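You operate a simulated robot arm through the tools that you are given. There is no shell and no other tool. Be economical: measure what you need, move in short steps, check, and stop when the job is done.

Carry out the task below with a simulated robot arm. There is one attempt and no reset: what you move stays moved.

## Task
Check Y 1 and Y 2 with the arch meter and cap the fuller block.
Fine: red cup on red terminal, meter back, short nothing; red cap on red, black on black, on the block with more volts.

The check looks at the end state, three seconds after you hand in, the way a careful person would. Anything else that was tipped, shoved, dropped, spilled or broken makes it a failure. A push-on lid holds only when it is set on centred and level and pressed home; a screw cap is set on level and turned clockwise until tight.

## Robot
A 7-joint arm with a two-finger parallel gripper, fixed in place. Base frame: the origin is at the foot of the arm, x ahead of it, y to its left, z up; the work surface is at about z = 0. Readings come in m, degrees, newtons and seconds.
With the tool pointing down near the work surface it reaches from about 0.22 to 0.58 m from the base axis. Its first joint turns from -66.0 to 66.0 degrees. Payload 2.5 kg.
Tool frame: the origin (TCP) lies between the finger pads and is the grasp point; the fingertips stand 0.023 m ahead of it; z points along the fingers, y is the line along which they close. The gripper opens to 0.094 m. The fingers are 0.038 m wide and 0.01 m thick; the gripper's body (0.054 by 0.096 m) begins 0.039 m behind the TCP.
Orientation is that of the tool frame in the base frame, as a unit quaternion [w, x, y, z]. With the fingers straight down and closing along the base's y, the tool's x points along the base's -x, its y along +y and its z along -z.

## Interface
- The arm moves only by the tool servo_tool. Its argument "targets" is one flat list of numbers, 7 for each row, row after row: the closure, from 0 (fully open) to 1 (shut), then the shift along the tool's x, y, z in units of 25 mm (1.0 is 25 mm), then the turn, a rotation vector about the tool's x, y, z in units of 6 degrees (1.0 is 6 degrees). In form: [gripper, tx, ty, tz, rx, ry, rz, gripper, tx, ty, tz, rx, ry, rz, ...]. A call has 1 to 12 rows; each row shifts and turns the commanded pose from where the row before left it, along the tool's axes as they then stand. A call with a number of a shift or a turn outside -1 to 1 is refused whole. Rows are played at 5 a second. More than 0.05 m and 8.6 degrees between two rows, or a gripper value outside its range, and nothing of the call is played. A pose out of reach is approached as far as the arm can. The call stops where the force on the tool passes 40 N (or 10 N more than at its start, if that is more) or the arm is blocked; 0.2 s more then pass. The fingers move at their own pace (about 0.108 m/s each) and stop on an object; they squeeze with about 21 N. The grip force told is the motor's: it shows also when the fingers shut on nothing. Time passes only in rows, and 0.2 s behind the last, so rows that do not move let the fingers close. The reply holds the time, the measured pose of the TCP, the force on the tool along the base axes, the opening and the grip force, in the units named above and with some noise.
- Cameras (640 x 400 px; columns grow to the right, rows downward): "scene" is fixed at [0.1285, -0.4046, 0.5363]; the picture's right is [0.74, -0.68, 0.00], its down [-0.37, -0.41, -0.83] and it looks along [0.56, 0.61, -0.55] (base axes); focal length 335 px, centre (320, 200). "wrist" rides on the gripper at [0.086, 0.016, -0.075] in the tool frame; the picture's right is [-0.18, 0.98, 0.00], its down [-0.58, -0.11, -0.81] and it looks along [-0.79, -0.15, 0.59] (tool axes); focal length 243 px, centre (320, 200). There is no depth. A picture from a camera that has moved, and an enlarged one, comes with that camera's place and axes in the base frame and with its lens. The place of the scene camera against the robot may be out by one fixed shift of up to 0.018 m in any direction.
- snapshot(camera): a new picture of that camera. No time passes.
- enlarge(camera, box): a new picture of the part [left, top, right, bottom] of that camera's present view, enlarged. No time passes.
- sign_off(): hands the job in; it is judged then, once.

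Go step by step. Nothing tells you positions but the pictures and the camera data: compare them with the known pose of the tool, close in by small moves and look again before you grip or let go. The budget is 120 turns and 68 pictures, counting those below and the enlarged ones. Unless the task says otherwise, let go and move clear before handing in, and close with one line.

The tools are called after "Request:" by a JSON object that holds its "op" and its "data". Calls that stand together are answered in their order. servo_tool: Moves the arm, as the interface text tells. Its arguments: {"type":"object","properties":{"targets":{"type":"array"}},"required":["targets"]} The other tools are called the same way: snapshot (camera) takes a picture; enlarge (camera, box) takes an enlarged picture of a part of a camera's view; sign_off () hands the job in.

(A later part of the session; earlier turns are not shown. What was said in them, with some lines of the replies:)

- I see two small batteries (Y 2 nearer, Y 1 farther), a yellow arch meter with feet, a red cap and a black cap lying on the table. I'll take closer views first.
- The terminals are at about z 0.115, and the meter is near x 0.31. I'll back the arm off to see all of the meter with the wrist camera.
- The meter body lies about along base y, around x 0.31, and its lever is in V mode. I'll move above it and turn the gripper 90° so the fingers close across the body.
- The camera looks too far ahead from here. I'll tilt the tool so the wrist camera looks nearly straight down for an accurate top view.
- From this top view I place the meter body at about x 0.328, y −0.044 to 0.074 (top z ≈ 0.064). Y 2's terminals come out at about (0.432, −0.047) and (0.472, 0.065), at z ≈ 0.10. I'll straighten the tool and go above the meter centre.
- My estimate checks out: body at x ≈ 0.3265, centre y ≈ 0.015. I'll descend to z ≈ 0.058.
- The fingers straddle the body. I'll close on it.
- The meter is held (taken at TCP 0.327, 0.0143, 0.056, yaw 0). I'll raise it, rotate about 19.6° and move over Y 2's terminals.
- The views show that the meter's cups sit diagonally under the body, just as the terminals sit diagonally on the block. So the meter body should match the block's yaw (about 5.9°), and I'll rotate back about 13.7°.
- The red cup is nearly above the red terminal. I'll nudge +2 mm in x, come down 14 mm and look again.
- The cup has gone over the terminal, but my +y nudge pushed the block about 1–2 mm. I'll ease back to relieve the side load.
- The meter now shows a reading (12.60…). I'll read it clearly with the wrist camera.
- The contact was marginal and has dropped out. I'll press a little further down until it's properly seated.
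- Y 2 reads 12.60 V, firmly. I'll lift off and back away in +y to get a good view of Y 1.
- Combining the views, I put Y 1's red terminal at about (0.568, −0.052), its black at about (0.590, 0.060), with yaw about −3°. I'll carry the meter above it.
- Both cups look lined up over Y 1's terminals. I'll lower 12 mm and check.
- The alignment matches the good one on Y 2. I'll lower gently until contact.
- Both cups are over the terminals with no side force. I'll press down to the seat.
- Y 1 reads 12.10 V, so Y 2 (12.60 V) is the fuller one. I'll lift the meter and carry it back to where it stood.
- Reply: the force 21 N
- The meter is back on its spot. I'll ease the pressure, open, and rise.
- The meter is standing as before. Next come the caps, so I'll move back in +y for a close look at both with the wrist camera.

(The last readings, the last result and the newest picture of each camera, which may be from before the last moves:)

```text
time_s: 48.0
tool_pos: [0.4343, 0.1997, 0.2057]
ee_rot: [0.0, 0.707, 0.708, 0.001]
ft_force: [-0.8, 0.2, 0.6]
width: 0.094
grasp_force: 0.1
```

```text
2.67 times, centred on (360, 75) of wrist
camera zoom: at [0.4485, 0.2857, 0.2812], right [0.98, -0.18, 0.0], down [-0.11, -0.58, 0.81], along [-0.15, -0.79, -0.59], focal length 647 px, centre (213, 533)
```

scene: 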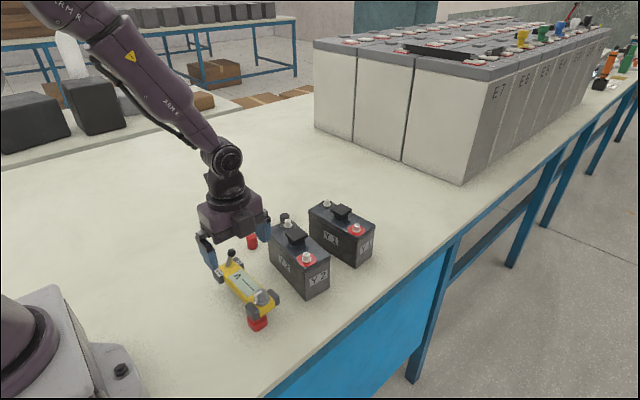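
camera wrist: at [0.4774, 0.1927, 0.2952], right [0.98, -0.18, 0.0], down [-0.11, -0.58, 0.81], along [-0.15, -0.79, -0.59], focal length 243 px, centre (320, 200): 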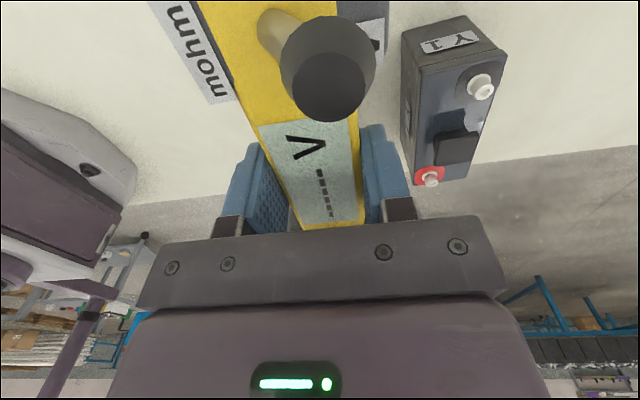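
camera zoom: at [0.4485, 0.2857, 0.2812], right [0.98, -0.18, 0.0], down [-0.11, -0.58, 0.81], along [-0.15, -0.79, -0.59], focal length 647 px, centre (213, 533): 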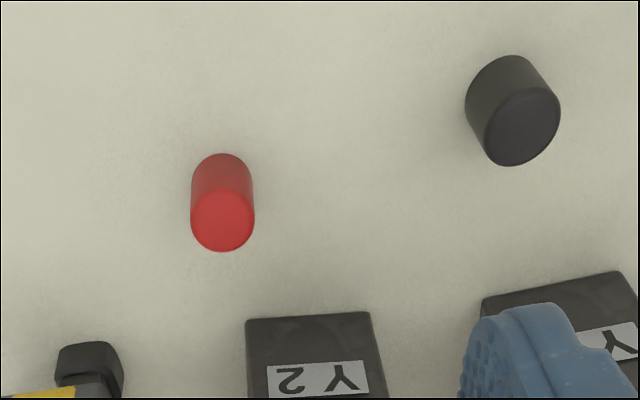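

The red cap stands at about (0.428, 0.154) and the black at about (0.538, 0.168); both are about 30 mm tall and upright. I'll go over the red one and descend.

Request:
{"op": "servo_tool", "data": {"targets": [0, -0.9, -0.13, 0, 0, 0, 0, 0, -0.93, -0.13, 0, 0, 0, 0, 0, 0, 0, 1, 0, 0, 0, 0, 0, 0, 1, 0, 0, 0, 0, 0, 0, 1, 0, 0, 0, 0, 0, 0, 1, 0, 0, 0, 0, 0, 0, 1, 0, 0, 0, 0, 0, 0, 0.8, 0, 0, 0, 0, 0, 0, 0, 0, 0, 0]}}

Request:
{"op": "snapshot", "data": {"camera": "wrist"}}

Request:
{"op": "enlarge", "data": {"camera": "scene", "box": [200, 170, 340, 290]}}

```text
time_s: 50.0
tool_pos: [0.4264, 0.1527, 0.0619]
ee_rot: [-0.001, 0.707, 0.708, 0.0]
ft_force: [0.5, -1.0, -0.1]
width: 0.0942
grasp_force: 0.0
```

```text
30 pictures are left
camera wrist: at [0.4416, 0.2386, 0.1368], right [0.98, -0.18, 0.0], down [-0.11, -0.58, 0.81], along [-0.15, -0.79, -0.59], focal length 243 px, centre (320, 200)
```

wrist: 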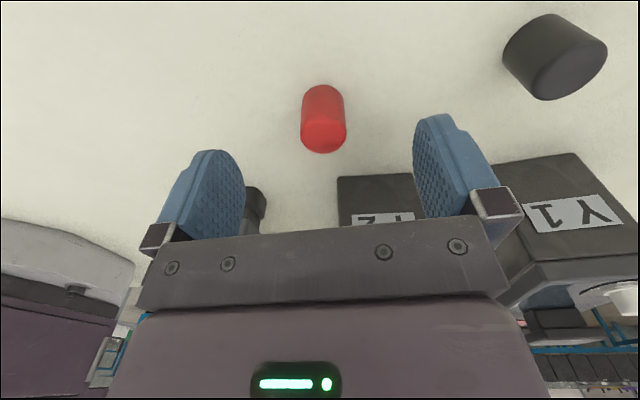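

```text
3.33 times, centred on (270, 230) of scene
camera zoom: at [0.1285, -0.4046, 0.5363], right [0.74, -0.68, 0.0], down [-0.37, -0.41, -0.83], along [0.56, 0.61, -0.55], focal length 1118 px, centre (487, 100)
```

zoom: 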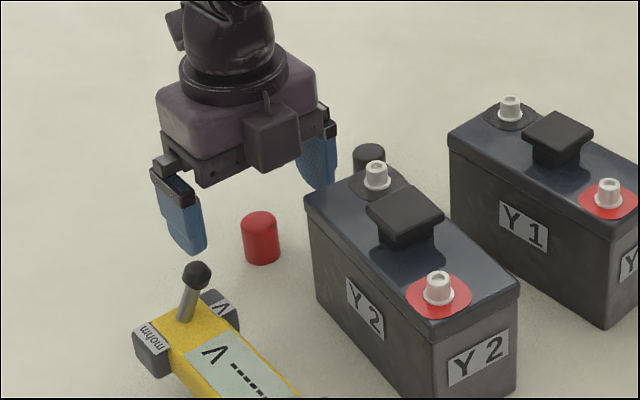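

Request:
{"op": "servo_tool", "data": {"targets": [0, 0.08, 0.06, 0.6, 0, 0, 0, 0, 0, 0, 0.56, 0, 0, 0, 0, 0, 0, 0, 0, 0, 0, 1, 0, 0, 0, 0, 0, 0, 1, 0, 0, 0, 0, 0, 0, 1, 0, 0, 0, 0, 0, 0, 1, 0, 0, 0, 0, 0, 0, 1, 0, 0, 0, 0, 0, 0]}}

Request:
{"op": "enlarge", "data": {"camera": "scene", "box": [200, 170, 340, 290]}}

```text
time_s: 51.8
tool_pos: [0.4278, 0.1544, 0.0345]
ee_rot: [0.0, 0.706, 0.708, 0.0]
ft_force: [-0.1, -0.7, -1.4]
width: 0.0272
grasp_force: 21.2
```

```text
3.33 times, centred on (270, 230) of scene
camera zoom: at [0.1285, -0.4046, 0.5363], right [0.74, -0.68, 0.0], down [-0.37, -0.41, -0.83], along [0.56, 0.61, -0.55], focal length 1118 px, centre (487, 100)
```

zoom: 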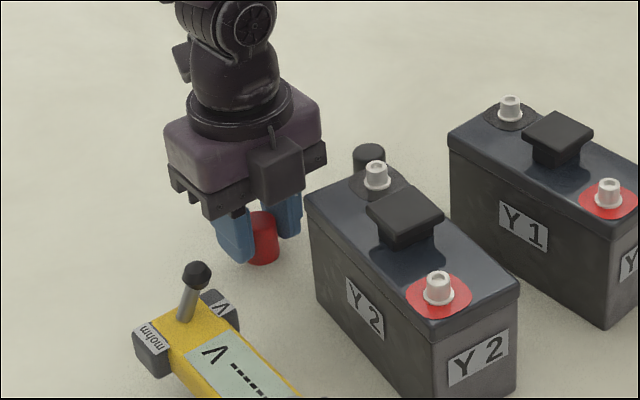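

The red cap is gripped. I'll lift it and carry it above Y 2's red terminal.

Request:
{"op": "servo_tool", "data": {"targets": [1, 0, 0, -1, 0, 0, 0, 1, 0, 0, -1, 0, 0, 0, 1, 0, 0, -1, 0, 0, 0, 1, 0, 0, -1, 0, 0, 0, 1, 0, 0, -1, 0, 0, 0, 1, 0, 0, -0.3, 0, 0, 0, 1, -1, 0.09, 0, 0, 0, 0, 1, -1, 0.09, 0, 0, 0, 0, 1, -1, 0, 0, 0, 0, 0, 1, -1, 0, 0, 0, 0, 0, 1, -1, 0, 0, 0, 0, 0, 1, -1, 0, 0, 0, 0, 0]}}

Request:
{"op": "servo_tool", "data": {"targets": [1, -1, 0, 0, 0, 0, 0, 1, -1, 0, 0, 0, 0, 0, 1, 0, 0, 0, 0, 0, 0, 1, 0, 0, 0, 0, 0, 0]}}

Request:
{"op": "enlarge", "data": {"camera": "scene", "box": [265, 195, 345, 275]}}

```text
time_s: 54.4
tool_pos: [0.4337, 0.0047, 0.1651]
ee_rot: [0.001, 0.707, 0.707, 0.0]
ft_force: [0.3, 0.7, 0.1]
width: 0.0273
grasp_force: 20.9
```

```text
time_s: 55.4
tool_pos: [0.4334, -0.0444, 0.1636]
ee_rot: [0.0, 0.706, 0.708, -0.001]
ft_force: [0.0, 0.0, -0.2]
width: 0.0272
grasp_force: 21.3
```

```text
5.00 times, centred on (305, 235) of scene
camera zoom: at [0.1285, -0.4046, 0.5363], right [0.74, -0.68, 0.0], down [-0.37, -0.41, -0.83], along [0.56, 0.61, -0.55], focal length 1676 px, centre (395, 25)
```

zoom: 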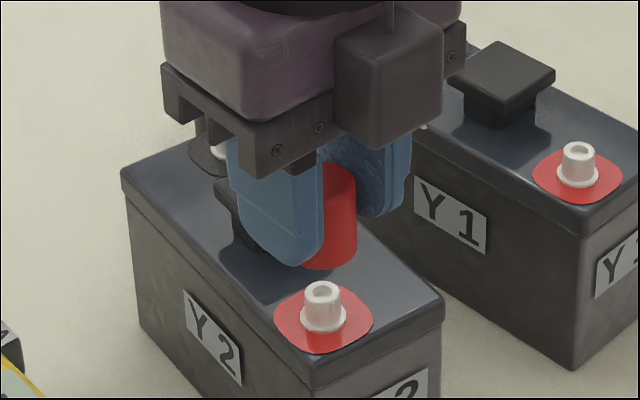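

Request:
{"op": "servo_tool", "data": {"targets": [1, 0, 0, 0.4, 0, 0, 0, 1, 0, 0, 0.3, 0, 0, 0, 1, 0, 0, 0, 0, 0, 0]}}

Request:
{"op": "enlarge", "data": {"camera": "scene", "box": [280, 215, 340, 275]}}

```text
time_s: 56.2
tool_pos: [0.4331, -0.0448, 0.1474]
ee_rot: [0.0, 0.706, 0.708, -0.001]
ft_force: [0.0, -0.1, 0.9]
width: 0.0274
grasp_force: 21.1
```

```text
6.67 times, centred on (310, 245) of scene
camera zoom: at [0.1285, -0.4046, 0.5363], right [0.74, -0.68, 0.0], down [-0.37, -0.41, -0.83], along [0.56, 0.61, -0.55], focal length 2235 px, centre (387, -100)
```

zoom: 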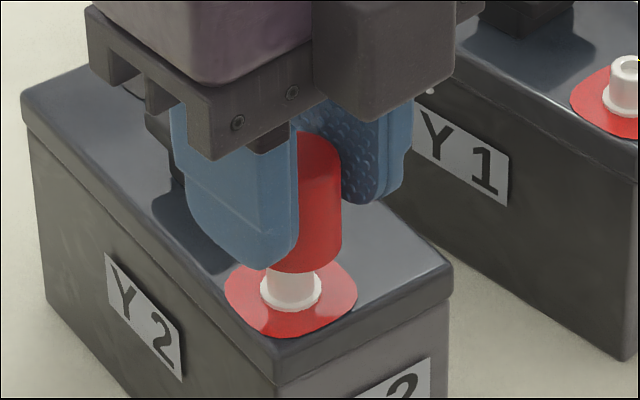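

The cap is laterally aligned in the picture. I'll feel downward in small steps.

Request:
{"op": "servo_tool", "data": {"targets": [1, 0, 0, 0.08, 0, 0, 0, 1, 0, 0, 0.08, 0, 0, 0, 1, 0, 0, 0, 0, 0, 0]}}

Request:
{"op": "servo_tool", "data": {"targets": [1, 0, 0, 0.08, 0, 0, 0, 1, 0, 0, 0, 0, 0, 0]}}

Request:
{"op": "servo_tool", "data": {"targets": [1, 0, 0, 0.08, 0, 0, 0, 1, 0, 0, 0, 0, 0, 0]}}

```text
time_s: 57.0
tool_pos: [0.4328, -0.0459, 0.1426]
ee_rot: [0.0, 0.706, 0.708, 0.001]
ft_force: [-0.2, -0.1, -0.6]
width: 0.0273
grasp_force: 20.7
```

```text
time_s: 57.6
tool_pos: [0.4332, -0.0443, 0.1405]
ee_rot: [-0.001, 0.706, 0.708, 0.001]
ft_force: [-0.3, 0.1, -0.3]
width: 0.0271
grasp_force: 20.8
```

```text
time_s: 58.2
tool_pos: [0.4325, -0.0449, 0.1397]
ee_rot: [0.0, 0.706, 0.708, 0.001]
ft_force: [-1.3, -0.5, -0.1]
width: 0.0274
grasp_force: 20.9
```

Request:
{"op": "servo_tool", "data": {"targets": [1, 0, 0, 0.08, 0, 0, 0, 1, 0, 0, 0, 0, 0, 0]}}

Request:
{"op": "servo_tool", "data": {"targets": [1, 0, 0, 0.08, 0, 0, 0, 1, 0, 0, 0, 0, 0, 0]}}

Request:
{"op": "enlarge", "data": {"camera": "scene", "box": [280, 215, 340, 275]}}

```text
time_s: 58.8
tool_pos: [0.4327, -0.0461, 0.1383]
ee_rot: [0.0, 0.706, 0.708, 0.0]
ft_force: [-0.5, 0.6, 0.0]
width: 0.0274
grasp_force: 21.2
```

```text
time_s: 59.4
tool_pos: [0.4329, -0.045, 0.1343]
ee_rot: [-0.001, 0.707, 0.707, 0.001]
ft_force: [-0.9, 0.6, 0.4]
width: 0.0269
grasp_force: 21.2
```

```text
6.67 times, centred on (310, 245) of scene
camera zoom: at [0.1285, -0.4046, 0.5363], right [0.74, -0.68, 0.0], down [-0.37, -0.41, -0.83], along [0.56, 0.61, -0.55], focal length 2235 px, centre (387, -100)
```

zoom: 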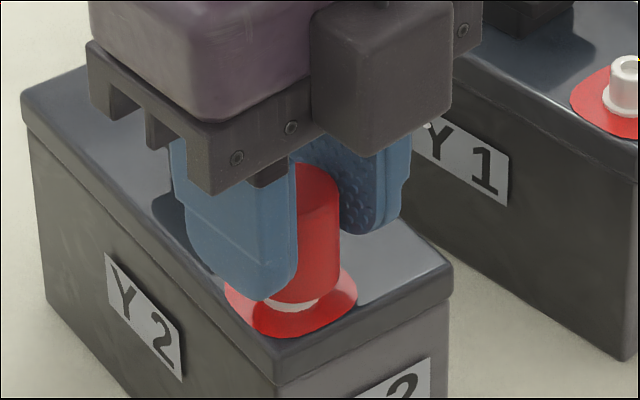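

No contact force while the rim passes the terminal top, so the cap is going over it. I'll continue until it seats.

Request:
{"op": "servo_tool", "data": {"targets": [1, 0, 0, 0.08, 0, 0, 0, 1, 0, 0, 0.08, 0, 0, 0, 1, 0, 0, 0, 0, 0, 0]}}

Request:
{"op": "servo_tool", "data": {"targets": [1, 0, 0, 0.08, 0, 0, 0, 1, 0, 0, 0.08, 0, 0, 0, 1, 0, 0, 0, 0, 0, 0]}}

Request:
{"op": "enlarge", "data": {"camera": "scene", "box": [280, 215, 340, 275]}}

```text
time_s: 60.2
tool_pos: [0.4331, -0.0449, 0.1322]
ee_rot: [0.0, 0.706, 0.708, 0.001]
ft_force: [0.5, -0.1, 1.5]
width: 0.0274
grasp_force: 20.7
```

```text
time_s: 61.0
tool_pos: [0.4317, -0.0467, 0.128]
ee_rot: [0.0, 0.706, 0.708, 0.0]
ft_force: [-6.1, 1.4, 19.4]
width: 0.0273
grasp_force: 21.6
```

```text
6.67 times, centred on (310, 245) of scene
camera zoom: at [0.1284, -0.4046, 0.5364], right [0.74, -0.68, 0.0], down [-0.37, -0.41, -0.83], along [0.56, 0.61, -0.55], focal length 2235 px, centre (387, -100)
```

zoom: 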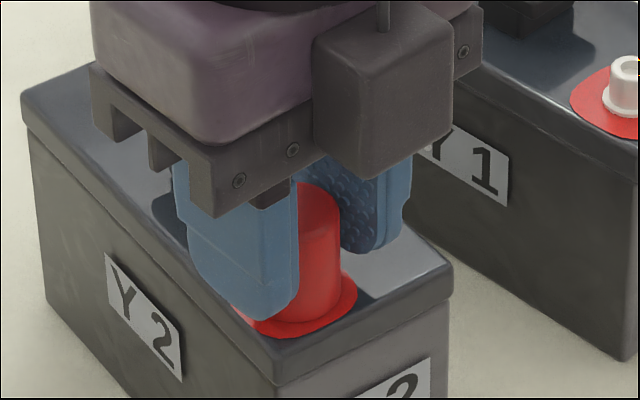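

Contact is at about 20 N with some side load in x. I'll relieve that and press firmly home.

Request:
{"op": "servo_tool", "data": {"targets": [1, 0, -0.05, 0, 0, 0, 0, 1, 0, 0, 0, 0, 0, 0]}}

Request:
{"op": "servo_tool", "data": {"targets": [1, 0, 0, 0.06, 0, 0, 0, 1, 0, 0, 0.06, 0, 0, 0, 1, 0, 0, 0, 0, 0, 0]}}

Request:
{"op": "enlarge", "data": {"camera": "scene", "box": [280, 215, 340, 275]}}

```text
time_s: 61.6
tool_pos: [0.4321, -0.0451, 0.1281]
ee_rot: [0.003, 0.707, 0.707, 0.002]
ft_force: [7.0, -2.6, 12.1]
width: 0.0274
grasp_force: 20.8
```

```text
time_s: 62.4
tool_pos: [0.432, -0.045, 0.1253]
ee_rot: [0.001, 0.707, 0.707, 0.0]
ft_force: [8.1, -2.5, 20.3]
width: 0.027
grasp_force: 20.5
```

```text
6.67 times, centred on (310, 245) of scene
camera zoom: at [0.1284, -0.4046, 0.5364], right [0.74, -0.68, 0.0], down [-0.37, -0.41, -0.83], along [0.56, 0.61, -0.55], focal length 2235 px, centre (387, -100)
```

zoom: 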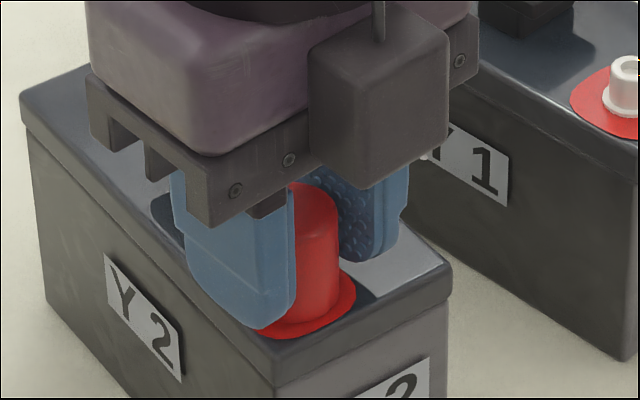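

The fingers are slipping down the cap, so it's at or near home. I'll release, then rise and press its top with closed fingertips to be sure.

Request:
{"op": "servo_tool", "data": {"targets": [1, 0, 0.03, -0.1, 0, 0, 0, 0.5, 0, 0, 0, 0, 0, 0, 0.4, 0, 0, 0, 0, 0, 0, 0.4, 0, 0, 0, 0, 0, 0, 0.4, 0, 0, -1, 0, 0, 0, 0.4, 0, 0, -1, 0, 0, 0, 0.4, 0, 0, 0, 0, 0, 0]}}

Request:
{"op": "enlarge", "data": {"camera": "scene", "box": [270, 205, 350, 285]}}

```text
time_s: 64.0
tool_pos: [0.4312, -0.0443, 0.1773]
ee_rot: [0.0, 0.707, 0.708, 0.0]
ft_force: [-0.2, -0.6, -0.6]
width: 0.0562
grasp_force: 0.1
```

```text
5.00 times, centred on (310, 245) of scene
camera zoom: at [0.1285, -0.4046, 0.5363], right [0.74, -0.68, 0.0], down [-0.37, -0.41, -0.83], along [0.56, 0.61, -0.55], focal length 1676 px, centre (370, -25)
```

zoom: 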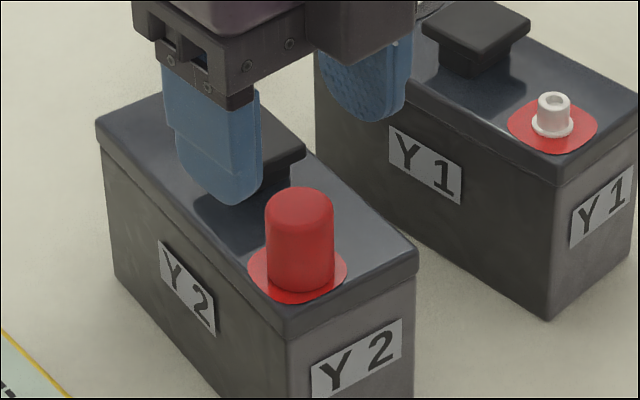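

The cap sits level. I'll shut the fingers and press on its top.

Request:
{"op": "servo_tool", "data": {"targets": [1, -0.03, 0.03, 0, 0, 0, 0, 1, 0, 0, 0, 0, 0, 0, 1, 0, 0, 0, 0, 0, 0, 1, 0, 0, 0.5, 0, 0, 0, 1, 0, 0, 0.4, 0, 0, 0, 1, 0, 0, 0.12, 0, 0, 0, 1, 0, 0, 0.12, 0, 0, 0, 1, 0, 0, 0.12, 0, 0, 0, 1, 0, 0, 0.12, 0, 0, 0, 1, 0, 0, 0.12, 0, 0, 0]}}

Request:
{"op": "enlarge", "data": {"camera": "scene", "box": [270, 205, 350, 285]}}

```text
time_s: 65.8
tool_pos: [0.4319, -0.0454, 0.1498]
ee_rot: [0.0, 0.706, 0.708, 0.002]
ft_force: [-4.1, 1.3, 7.7]
width: 0.0002
grasp_force: 21.0
stopped in row 9: the force on the tool passed its limit (the readings are from after the stop); the commanded pose is now the measured one
```

```text
5.00 times, centred on (310, 245) of scene
camera zoom: at [0.1285, -0.4046, 0.5363], right [0.74, -0.68, 0.0], down [-0.37, -0.41, -0.83], along [0.56, 0.61, -0.55], focal length 1676 px, centre (370, -25)
```

zoom: 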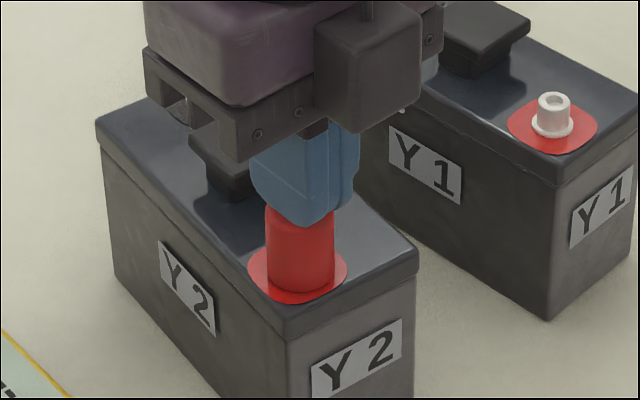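

The red cap withstood over 40 N and didn't move, so it sits home on its pad. Next is the black cap at about (0.538, 0.168).

Request:
{"op": "servo_tool", "data": {"targets": [1, 0, 0, -1, 0, 0, 0, 1, 0, 0, -1, 0, 0, 0, 0, 1, 0.5, 0, 0, 0, 0, 0, 1, 0.5, 0, 0, 0, 0, 0, 1, 0.5, 0, 0, 0, 0, 0, 1, 0.5, 0, 0, 0, 0, 0, 1, 0.5, 0, 0, 0, 0, 0, 1, 0.5, 0, 0, 0, 0, 0, 1, 0.5, 0, 0, 0, 0, 0, 1, 0.5, 0, 0, 0, 0, 0, 0.5, 0.24, 0, 0, 0, 0, 0, 0, 0, 0, 0, 0, 0]}}

Request:
{"op": "servo_tool", "data": {"targets": [0, 0, 0, 1, 0, 0, 0, 0, 0, 0, 1, 0, 0, 0, 0, 0, 0, 1, 0, 0, 0, 0, 0, 0, 1, 0, 0, 0, 0, 0, 0, 0.7, 0, 0, 0, 0, 0, 0, 0, 0, 0, 0]}}

Request:
{"op": "snapshot", "data": {"camera": "wrist"}}

```text
time_s: 68.5
tool_pos: [0.5387, 0.1679, 0.1979]
ee_rot: [0.0, 0.707, 0.708, 0.0]
ft_force: [-0.7, -0.2, -0.7]
width: 0.0939
grasp_force: 0.0
```

```text
time_s: 69.8
tool_pos: [0.5374, 0.1636, 0.0817]
ee_rot: [0.0, 0.707, 0.707, 0.001]
ft_force: [0.0, 0.5, -0.1]
width: 0.0941
grasp_force: 0.0
```

```text
20 pictures are left
camera wrist: at [0.5523, 0.2495, 0.1572], right [0.98, -0.18, 0.0], down [-0.11, -0.58, 0.81], along [-0.15, -0.79, -0.59], focal length 243 px, centre (320, 200)
```

wrist: 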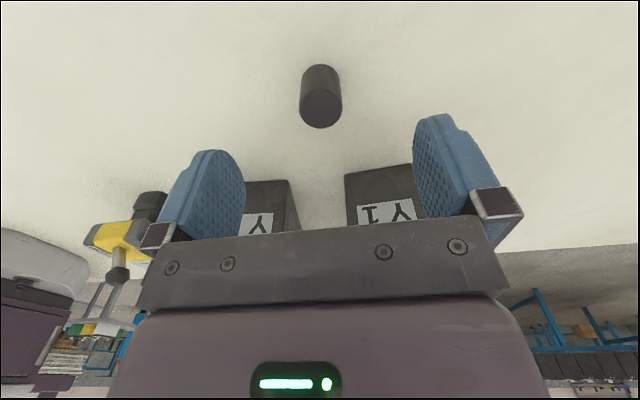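

Request:
{"op": "servo_tool", "data": {"targets": [0, 0.14, 0, 0.9, 0, 0, 0, 0, 0, 0, 0.6, 0, 0, 0, 0, 0, 0, 0.38, 0, 0, 0, 0, 0, 0, 0, 0, 0, 0, 1, 0, 0, 0, 0, 0, 0, 1, 0, 0, 0, 0, 0, 0, 1, 0, 0, 0, 0, 0, 0, 1, 0, 0, 0, 0, 0, 0, 1, 0, 0, 0, 0, 0, 0]}}

Request:
{"op": "snapshot", "data": {"camera": "wrist"}}

```text
time_s: 71.8
tool_pos: [0.5372, 0.1693, 0.0348]
ee_rot: [0.001, 0.707, 0.707, 0.002]
ft_force: [0.2, 0.5, -0.2]
width: 0.0272
grasp_force: 21.4
```

```text
19 pictures are left
camera wrist: at [0.5522, 0.2551, 0.1097], right [0.98, -0.18, 0.0], down [-0.11, -0.58, 0.81], along [-0.15, -0.79, -0.59], focal length 243 px, centre (320, 200)
```

wrist: 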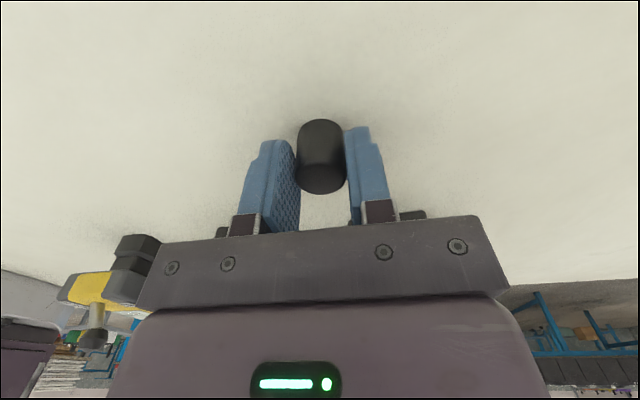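

The black cap is gripped. I'll lift it and carry it over Y 2's black terminal at about (0.472, 0.066).

Request:
{"op": "servo_tool", "data": {"targets": [1, 0, 0, -1, 0, 0, 0, 1, 0, 0, -1, 0, 0, 0, 1, 0, 0, -1, 0, 0, 0, 1, 0, 0, -1, 0, 0, 0, 1, 0, 0, -1, 0, 0, 0, 1, 0, 0, -0.2, 0, 0, 0, 1, -0.82, -0.53, 0, 0, 0, 0, 1, -0.82, -0.53, 0, 0, 0, 0, 1, -0.82, -0.53, 0, 0, 0, 0, 1, -0.82, -0.53, 0, 0, 0, 0, 1, -0.82, -0.53, 0, 0, 0, 0, 1, 0, 0, 0, 0, 0, 0]}}

Request:
{"op": "servo_tool", "data": {"targets": [1, 0, 0, 0, 0, 0, 0, 1, 0, 0, 0, 0, 0, 0]}}

Request:
{"op": "enlarge", "data": {"camera": "scene", "box": [250, 175, 330, 255]}}

```text
time_s: 74.5
tool_pos: [0.4758, 0.0687, 0.1636]
ee_rot: [0.0, 0.707, 0.707, 0.001]
ft_force: [0.1, 0.3, -0.3]
width: 0.027
grasp_force: 20.9
```

```text
time_s: 75.0
tool_pos: [0.4754, 0.069, 0.1637]
ee_rot: [0.001, 0.707, 0.708, 0.001]
ft_force: [-0.2, 1.2, -0.1]
width: 0.027
grasp_force: 21.0
```

```text
5.00 times, centred on (290, 215) of scene
camera zoom: at [0.1285, -0.4046, 0.5363], right [0.74, -0.68, 0.0], down [-0.37, -0.41, -0.83], along [0.56, 0.61, -0.55], focal length 1676 px, centre (470, 125)
```

zoom: 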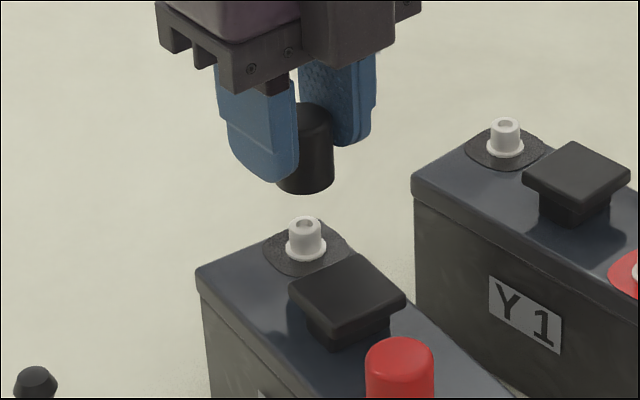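

Request:
{"op": "servo_tool", "data": {"targets": [1, -0.14, -0.145, 0, 0, 0, 0, 1, 0, 0, 0.4, 0, 0, 0, 1, 0, 0, 0.25, 0, 0, 0, 1, 0, 0, 0, 0, 0, 0]}}

Request:
{"op": "enlarge", "data": {"camera": "scene", "box": [265, 185, 325, 245]}}

```text
time_s: 76.0
tool_pos: [0.4702, 0.0644, 0.1495]
ee_rot: [0.0, 0.707, 0.707, 0.001]
ft_force: [-0.4, 0.0, -0.2]
width: 0.0271
grasp_force: 21.0
```

```text
6.67 times, centred on (295, 215) of scene
camera zoom: at [0.1285, -0.4046, 0.5363], right [0.74, -0.68, 0.0], down [-0.37, -0.41, -0.83], along [0.56, 0.61, -0.55], focal length 2235 px, centre (487, 100)
```

zoom: 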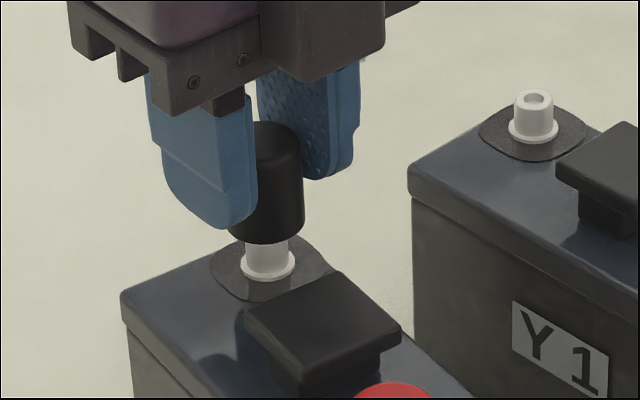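

Request:
{"op": "servo_tool", "data": {"targets": [1, 0, 0.08, 0.08, 0, 0, 0, 1, 0, 0, 0.1, 0, 0, 0, 1, 0, 0, 0, 0, 0, 0]}}

Request:
{"op": "servo_tool", "data": {"targets": [1, 0, 0, 0.08, 0, 0, 0, 1, 0, 0, 0.08, 0, 0, 0, 1, 0, 0, 0, 0, 0, 0]}}

Request:
{"op": "servo_tool", "data": {"targets": [1, 0, 0, 0.08, 0, 0, 0, 1, 0, 0, 0.08, 0, 0, 0, 1, 0, 0, 0, 0, 0, 0]}}

Request:
{"op": "enlarge", "data": {"camera": "scene", "box": [265, 185, 325, 245]}}

```text
time_s: 76.8
tool_pos: [0.4706, 0.0643, 0.1441]
ee_rot: [-0.001, 0.706, 0.708, 0.001]
ft_force: [-0.8, -0.7, 0.0]
width: 0.0273
grasp_force: 22.0
```

```text
time_s: 77.7
tool_pos: [0.4726, 0.063, 0.1406]
ee_rot: [0.0, 0.707, 0.707, 0.001]
ft_force: [0.3, 0.2, -0.6]
width: 0.0272
grasp_force: 21.0
```

```text
time_s: 78.5
tool_pos: [0.472, 0.0645, 0.1364]
ee_rot: [0.0, 0.706, 0.708, 0.001]
ft_force: [-0.9, -0.6, 0.4]
width: 0.0272
grasp_force: 21.1
```

```text
6.67 times, centred on (295, 215) of scene
camera zoom: at [0.1285, -0.4046, 0.5363], right [0.74, -0.68, 0.0], down [-0.37, -0.41, -0.83], along [0.56, 0.61, -0.55], focal length 2235 px, centre (487, 100)
```

zoom: 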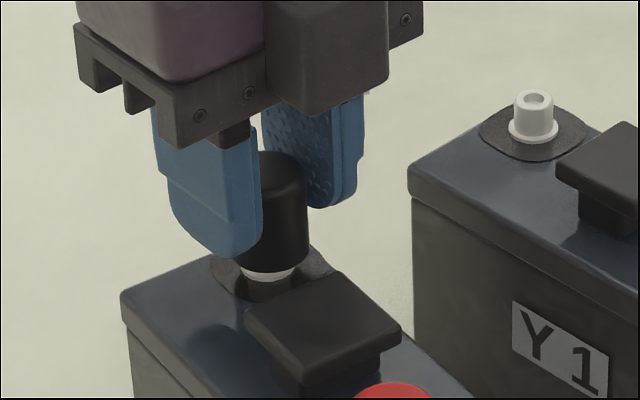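

It's going over the terminal with no force, like the red one. Continuing down to seat.

Request:
{"op": "servo_tool", "data": {"targets": [1, 0, 0, 0.08, 0, 0, 0, 1, 0, 0, 0.08, 0, 0, 0, 1, 0, 0, 0, 0, 0, 0]}}

Request:
{"op": "servo_tool", "data": {"targets": [1, 0, 0, 0.08, 0, 0, 0, 1, 0, 0, 0.06, 0, 0, 0, 1, 0, 0, 0, 0, 0, 0]}}

Request:
{"op": "servo_tool", "data": {"targets": [1, 0, 0, 0.06, 0, 0, 0, 1, 0, 0, 0.06, 0, 0, 0, 1, 0, 0, 0, 0, 0, 0]}}

Request:
{"op": "enlarge", "data": {"camera": "scene", "box": [265, 185, 325, 245]}}

```text
time_s: 79.2
tool_pos: [0.4725, 0.0637, 0.1333]
ee_rot: [0.0, 0.706, 0.708, 0.001]
ft_force: [0.5, -0.2, 1.1]
width: 0.027
grasp_force: 21.3
```

```text
time_s: 80.0
tool_pos: [0.4711, 0.0636, 0.1298]
ee_rot: [0.0, 0.707, 0.707, 0.002]
ft_force: [0.0, 1.1, 5.4]
width: 0.0273
grasp_force: 21.2
```

```text
time_s: 80.8
tool_pos: [0.4698, 0.0645, 0.1273]
ee_rot: [0.001, 0.707, 0.708, 0.002]
ft_force: [-4.3, -1.1, 17.6]
width: 0.0273
grasp_force: 21.5
```

```text
6.67 times, centred on (295, 215) of scene
camera zoom: at [0.1285, -0.4046, 0.5363], right [0.74, -0.68, 0.0], down [-0.37, -0.41, -0.83], along [0.56, 0.61, -0.55], focal length 2235 px, centre (487, 100)
```

zoom: 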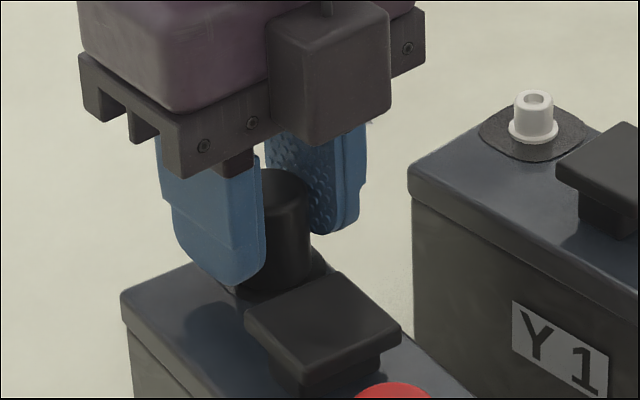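

The black cap is in contact at 18 N. I'll press a bit more, release, then press its top with closed fingers.

Request:
{"op": "servo_tool", "data": {"targets": [1, 0, 0, 0.06, 0, 0, 0, 1, 0, 0, 0.06, 0, 0, 0, 1, 0, 0, -0.1, 0, 0, 0, 0.5, 0, 0, 0, 0, 0, 0, 0.4, 0, 0, 0, 0, 0, 0, 0.4, 0, 0, 0, 0, 0, 0, 0.4, 0, 0, -1, 0, 0, 0, 0.4, 0, 0, -1, 0, 0, 0, 0.4, 0, 0, 0, 0, 0, 0]}}

Request:
{"op": "enlarge", "data": {"camera": "scene", "box": [265, 185, 325, 245]}}

```text
time_s: 82.8
tool_pos: [0.4691, 0.0654, 0.1766]
ee_rot: [0.0, 0.707, 0.708, 0.0]
ft_force: [-0.1, -0.6, -0.1]
width: 0.0561
grasp_force: 0.1
```

```text
6.67 times, centred on (295, 215) of scene
camera zoom: at [0.1285, -0.4046, 0.5363], right [0.74, -0.68, 0.0], down [-0.37, -0.41, -0.83], along [0.56, 0.61, -0.55], focal length 2235 px, centre (487, 100)
```

zoom: 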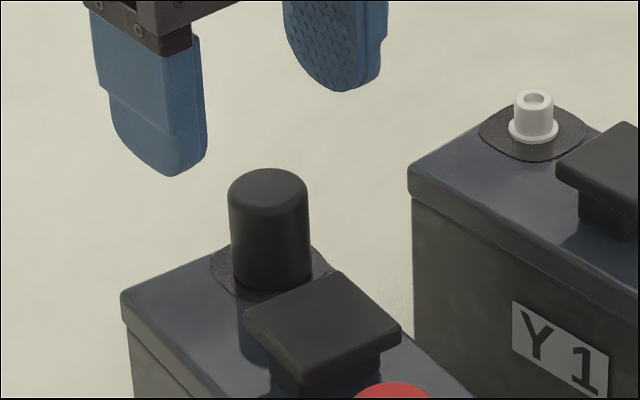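

Request:
{"op": "servo_tool", "data": {"targets": [1, 0, 0.06, 0, 0, 0, 0, 1, 0, 0, 0, 0, 0, 0, 1, 0, 0, 0, 0, 0, 0, 1, 0, 0, 0.5, 0, 0, 0, 1, 0, 0, 0.4, 0, 0, 0, 1, 0, 0, 0.12, 0, 0, 0, 1, 0, 0, 0.12, 0, 0, 0, 1, 0, 0, 0.12, 0, 0, 0, 1, 0, 0, 0.12, 0, 0, 0, 1, 0, 0, 0.12, 0, 0, 0]}}

Request:
{"op": "servo_tool", "data": {"targets": [1, 0, 0, -1, 0, 0, 0, 1, 0, 0, -1, 0, 0, 0, 1, 0, 0, -1, 0, 0, 0, 1, 1, 0, -1, 0, 0, 0, 1, 1, 0, -1, 0, 0, 0, 0.5, 1, 0, 0, 0, 0, 0, 0.5, 1, 0, 0, 0, 0, 0, 0.5, 0, 0, 0, 0, 0, 0]}}

Request:
{"op": "enlarge", "data": {"camera": "scene", "box": [200, 190, 390, 340]}}

Request:
{"op": "enlarge", "data": {"camera": "scene", "box": [260, 195, 340, 275]}}

```text
time_s: 84.7
tool_pos: [0.4747, 0.0638, 0.1502]
ee_rot: [0.003, 0.707, 0.707, 0.005]
ft_force: [-4.4, -0.2, 7.9]
width: 0.0002
grasp_force: 21.1
stopped in row 9: the force on the tool passed its limit (the readings are from after the stop); the commanded pose is now the measured one
```

```text
time_s: 86.5
tool_pos: [0.4729, 0.1635, 0.2749]
ee_rot: [0.004, 0.707, 0.707, 0.004]
ft_force: [0.4, 0.5, 0.9]
width: 0.0471
grasp_force: 0.0
```

```text
2.67 times, centred on (295, 265) of scene
camera zoom: at [0.1285, -0.4046, 0.5363], right [0.74, -0.68, 0.0], down [-0.37, -0.41, -0.83], along [0.56, 0.61, -0.55], focal length 894 px, centre (387, 27)
```

zoom: 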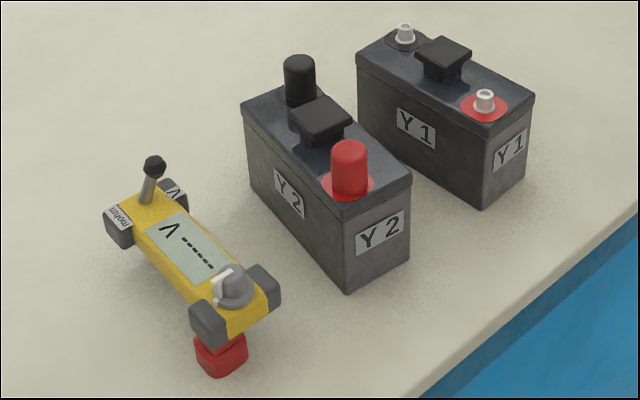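

```text
5.00 times, centred on (300, 235) of scene
camera zoom: at [0.1285, -0.4046, 0.5363], right [0.74, -0.68, 0.0], down [-0.37, -0.41, -0.83], along [0.56, 0.61, -0.55], focal length 1676 px, centre (420, 25)
```

zoom: 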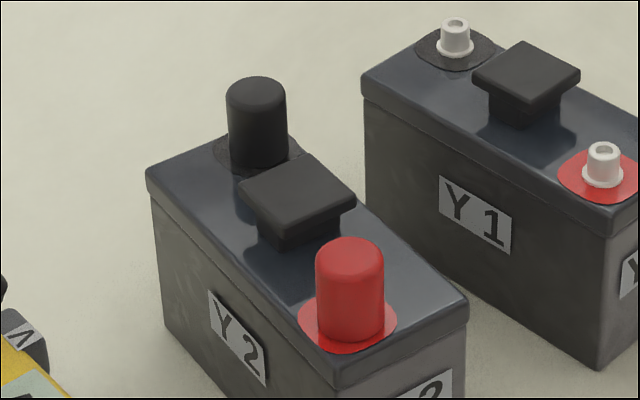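

Both caps sit level on Y 2, the meter is back in its place and the arm is clear. I'm handing in.

Request:
{"op": "sign_off", "data": {}}

```text
The job is handed in.
```

Y 2 read 12.60 V and Y 1 read 12.10 V, so I capped Y 2 (red on red, black on black, both pressed home) and put the meter back on its spot; Y 2 got nudged about 1–2 mm when I first set the meter on it.
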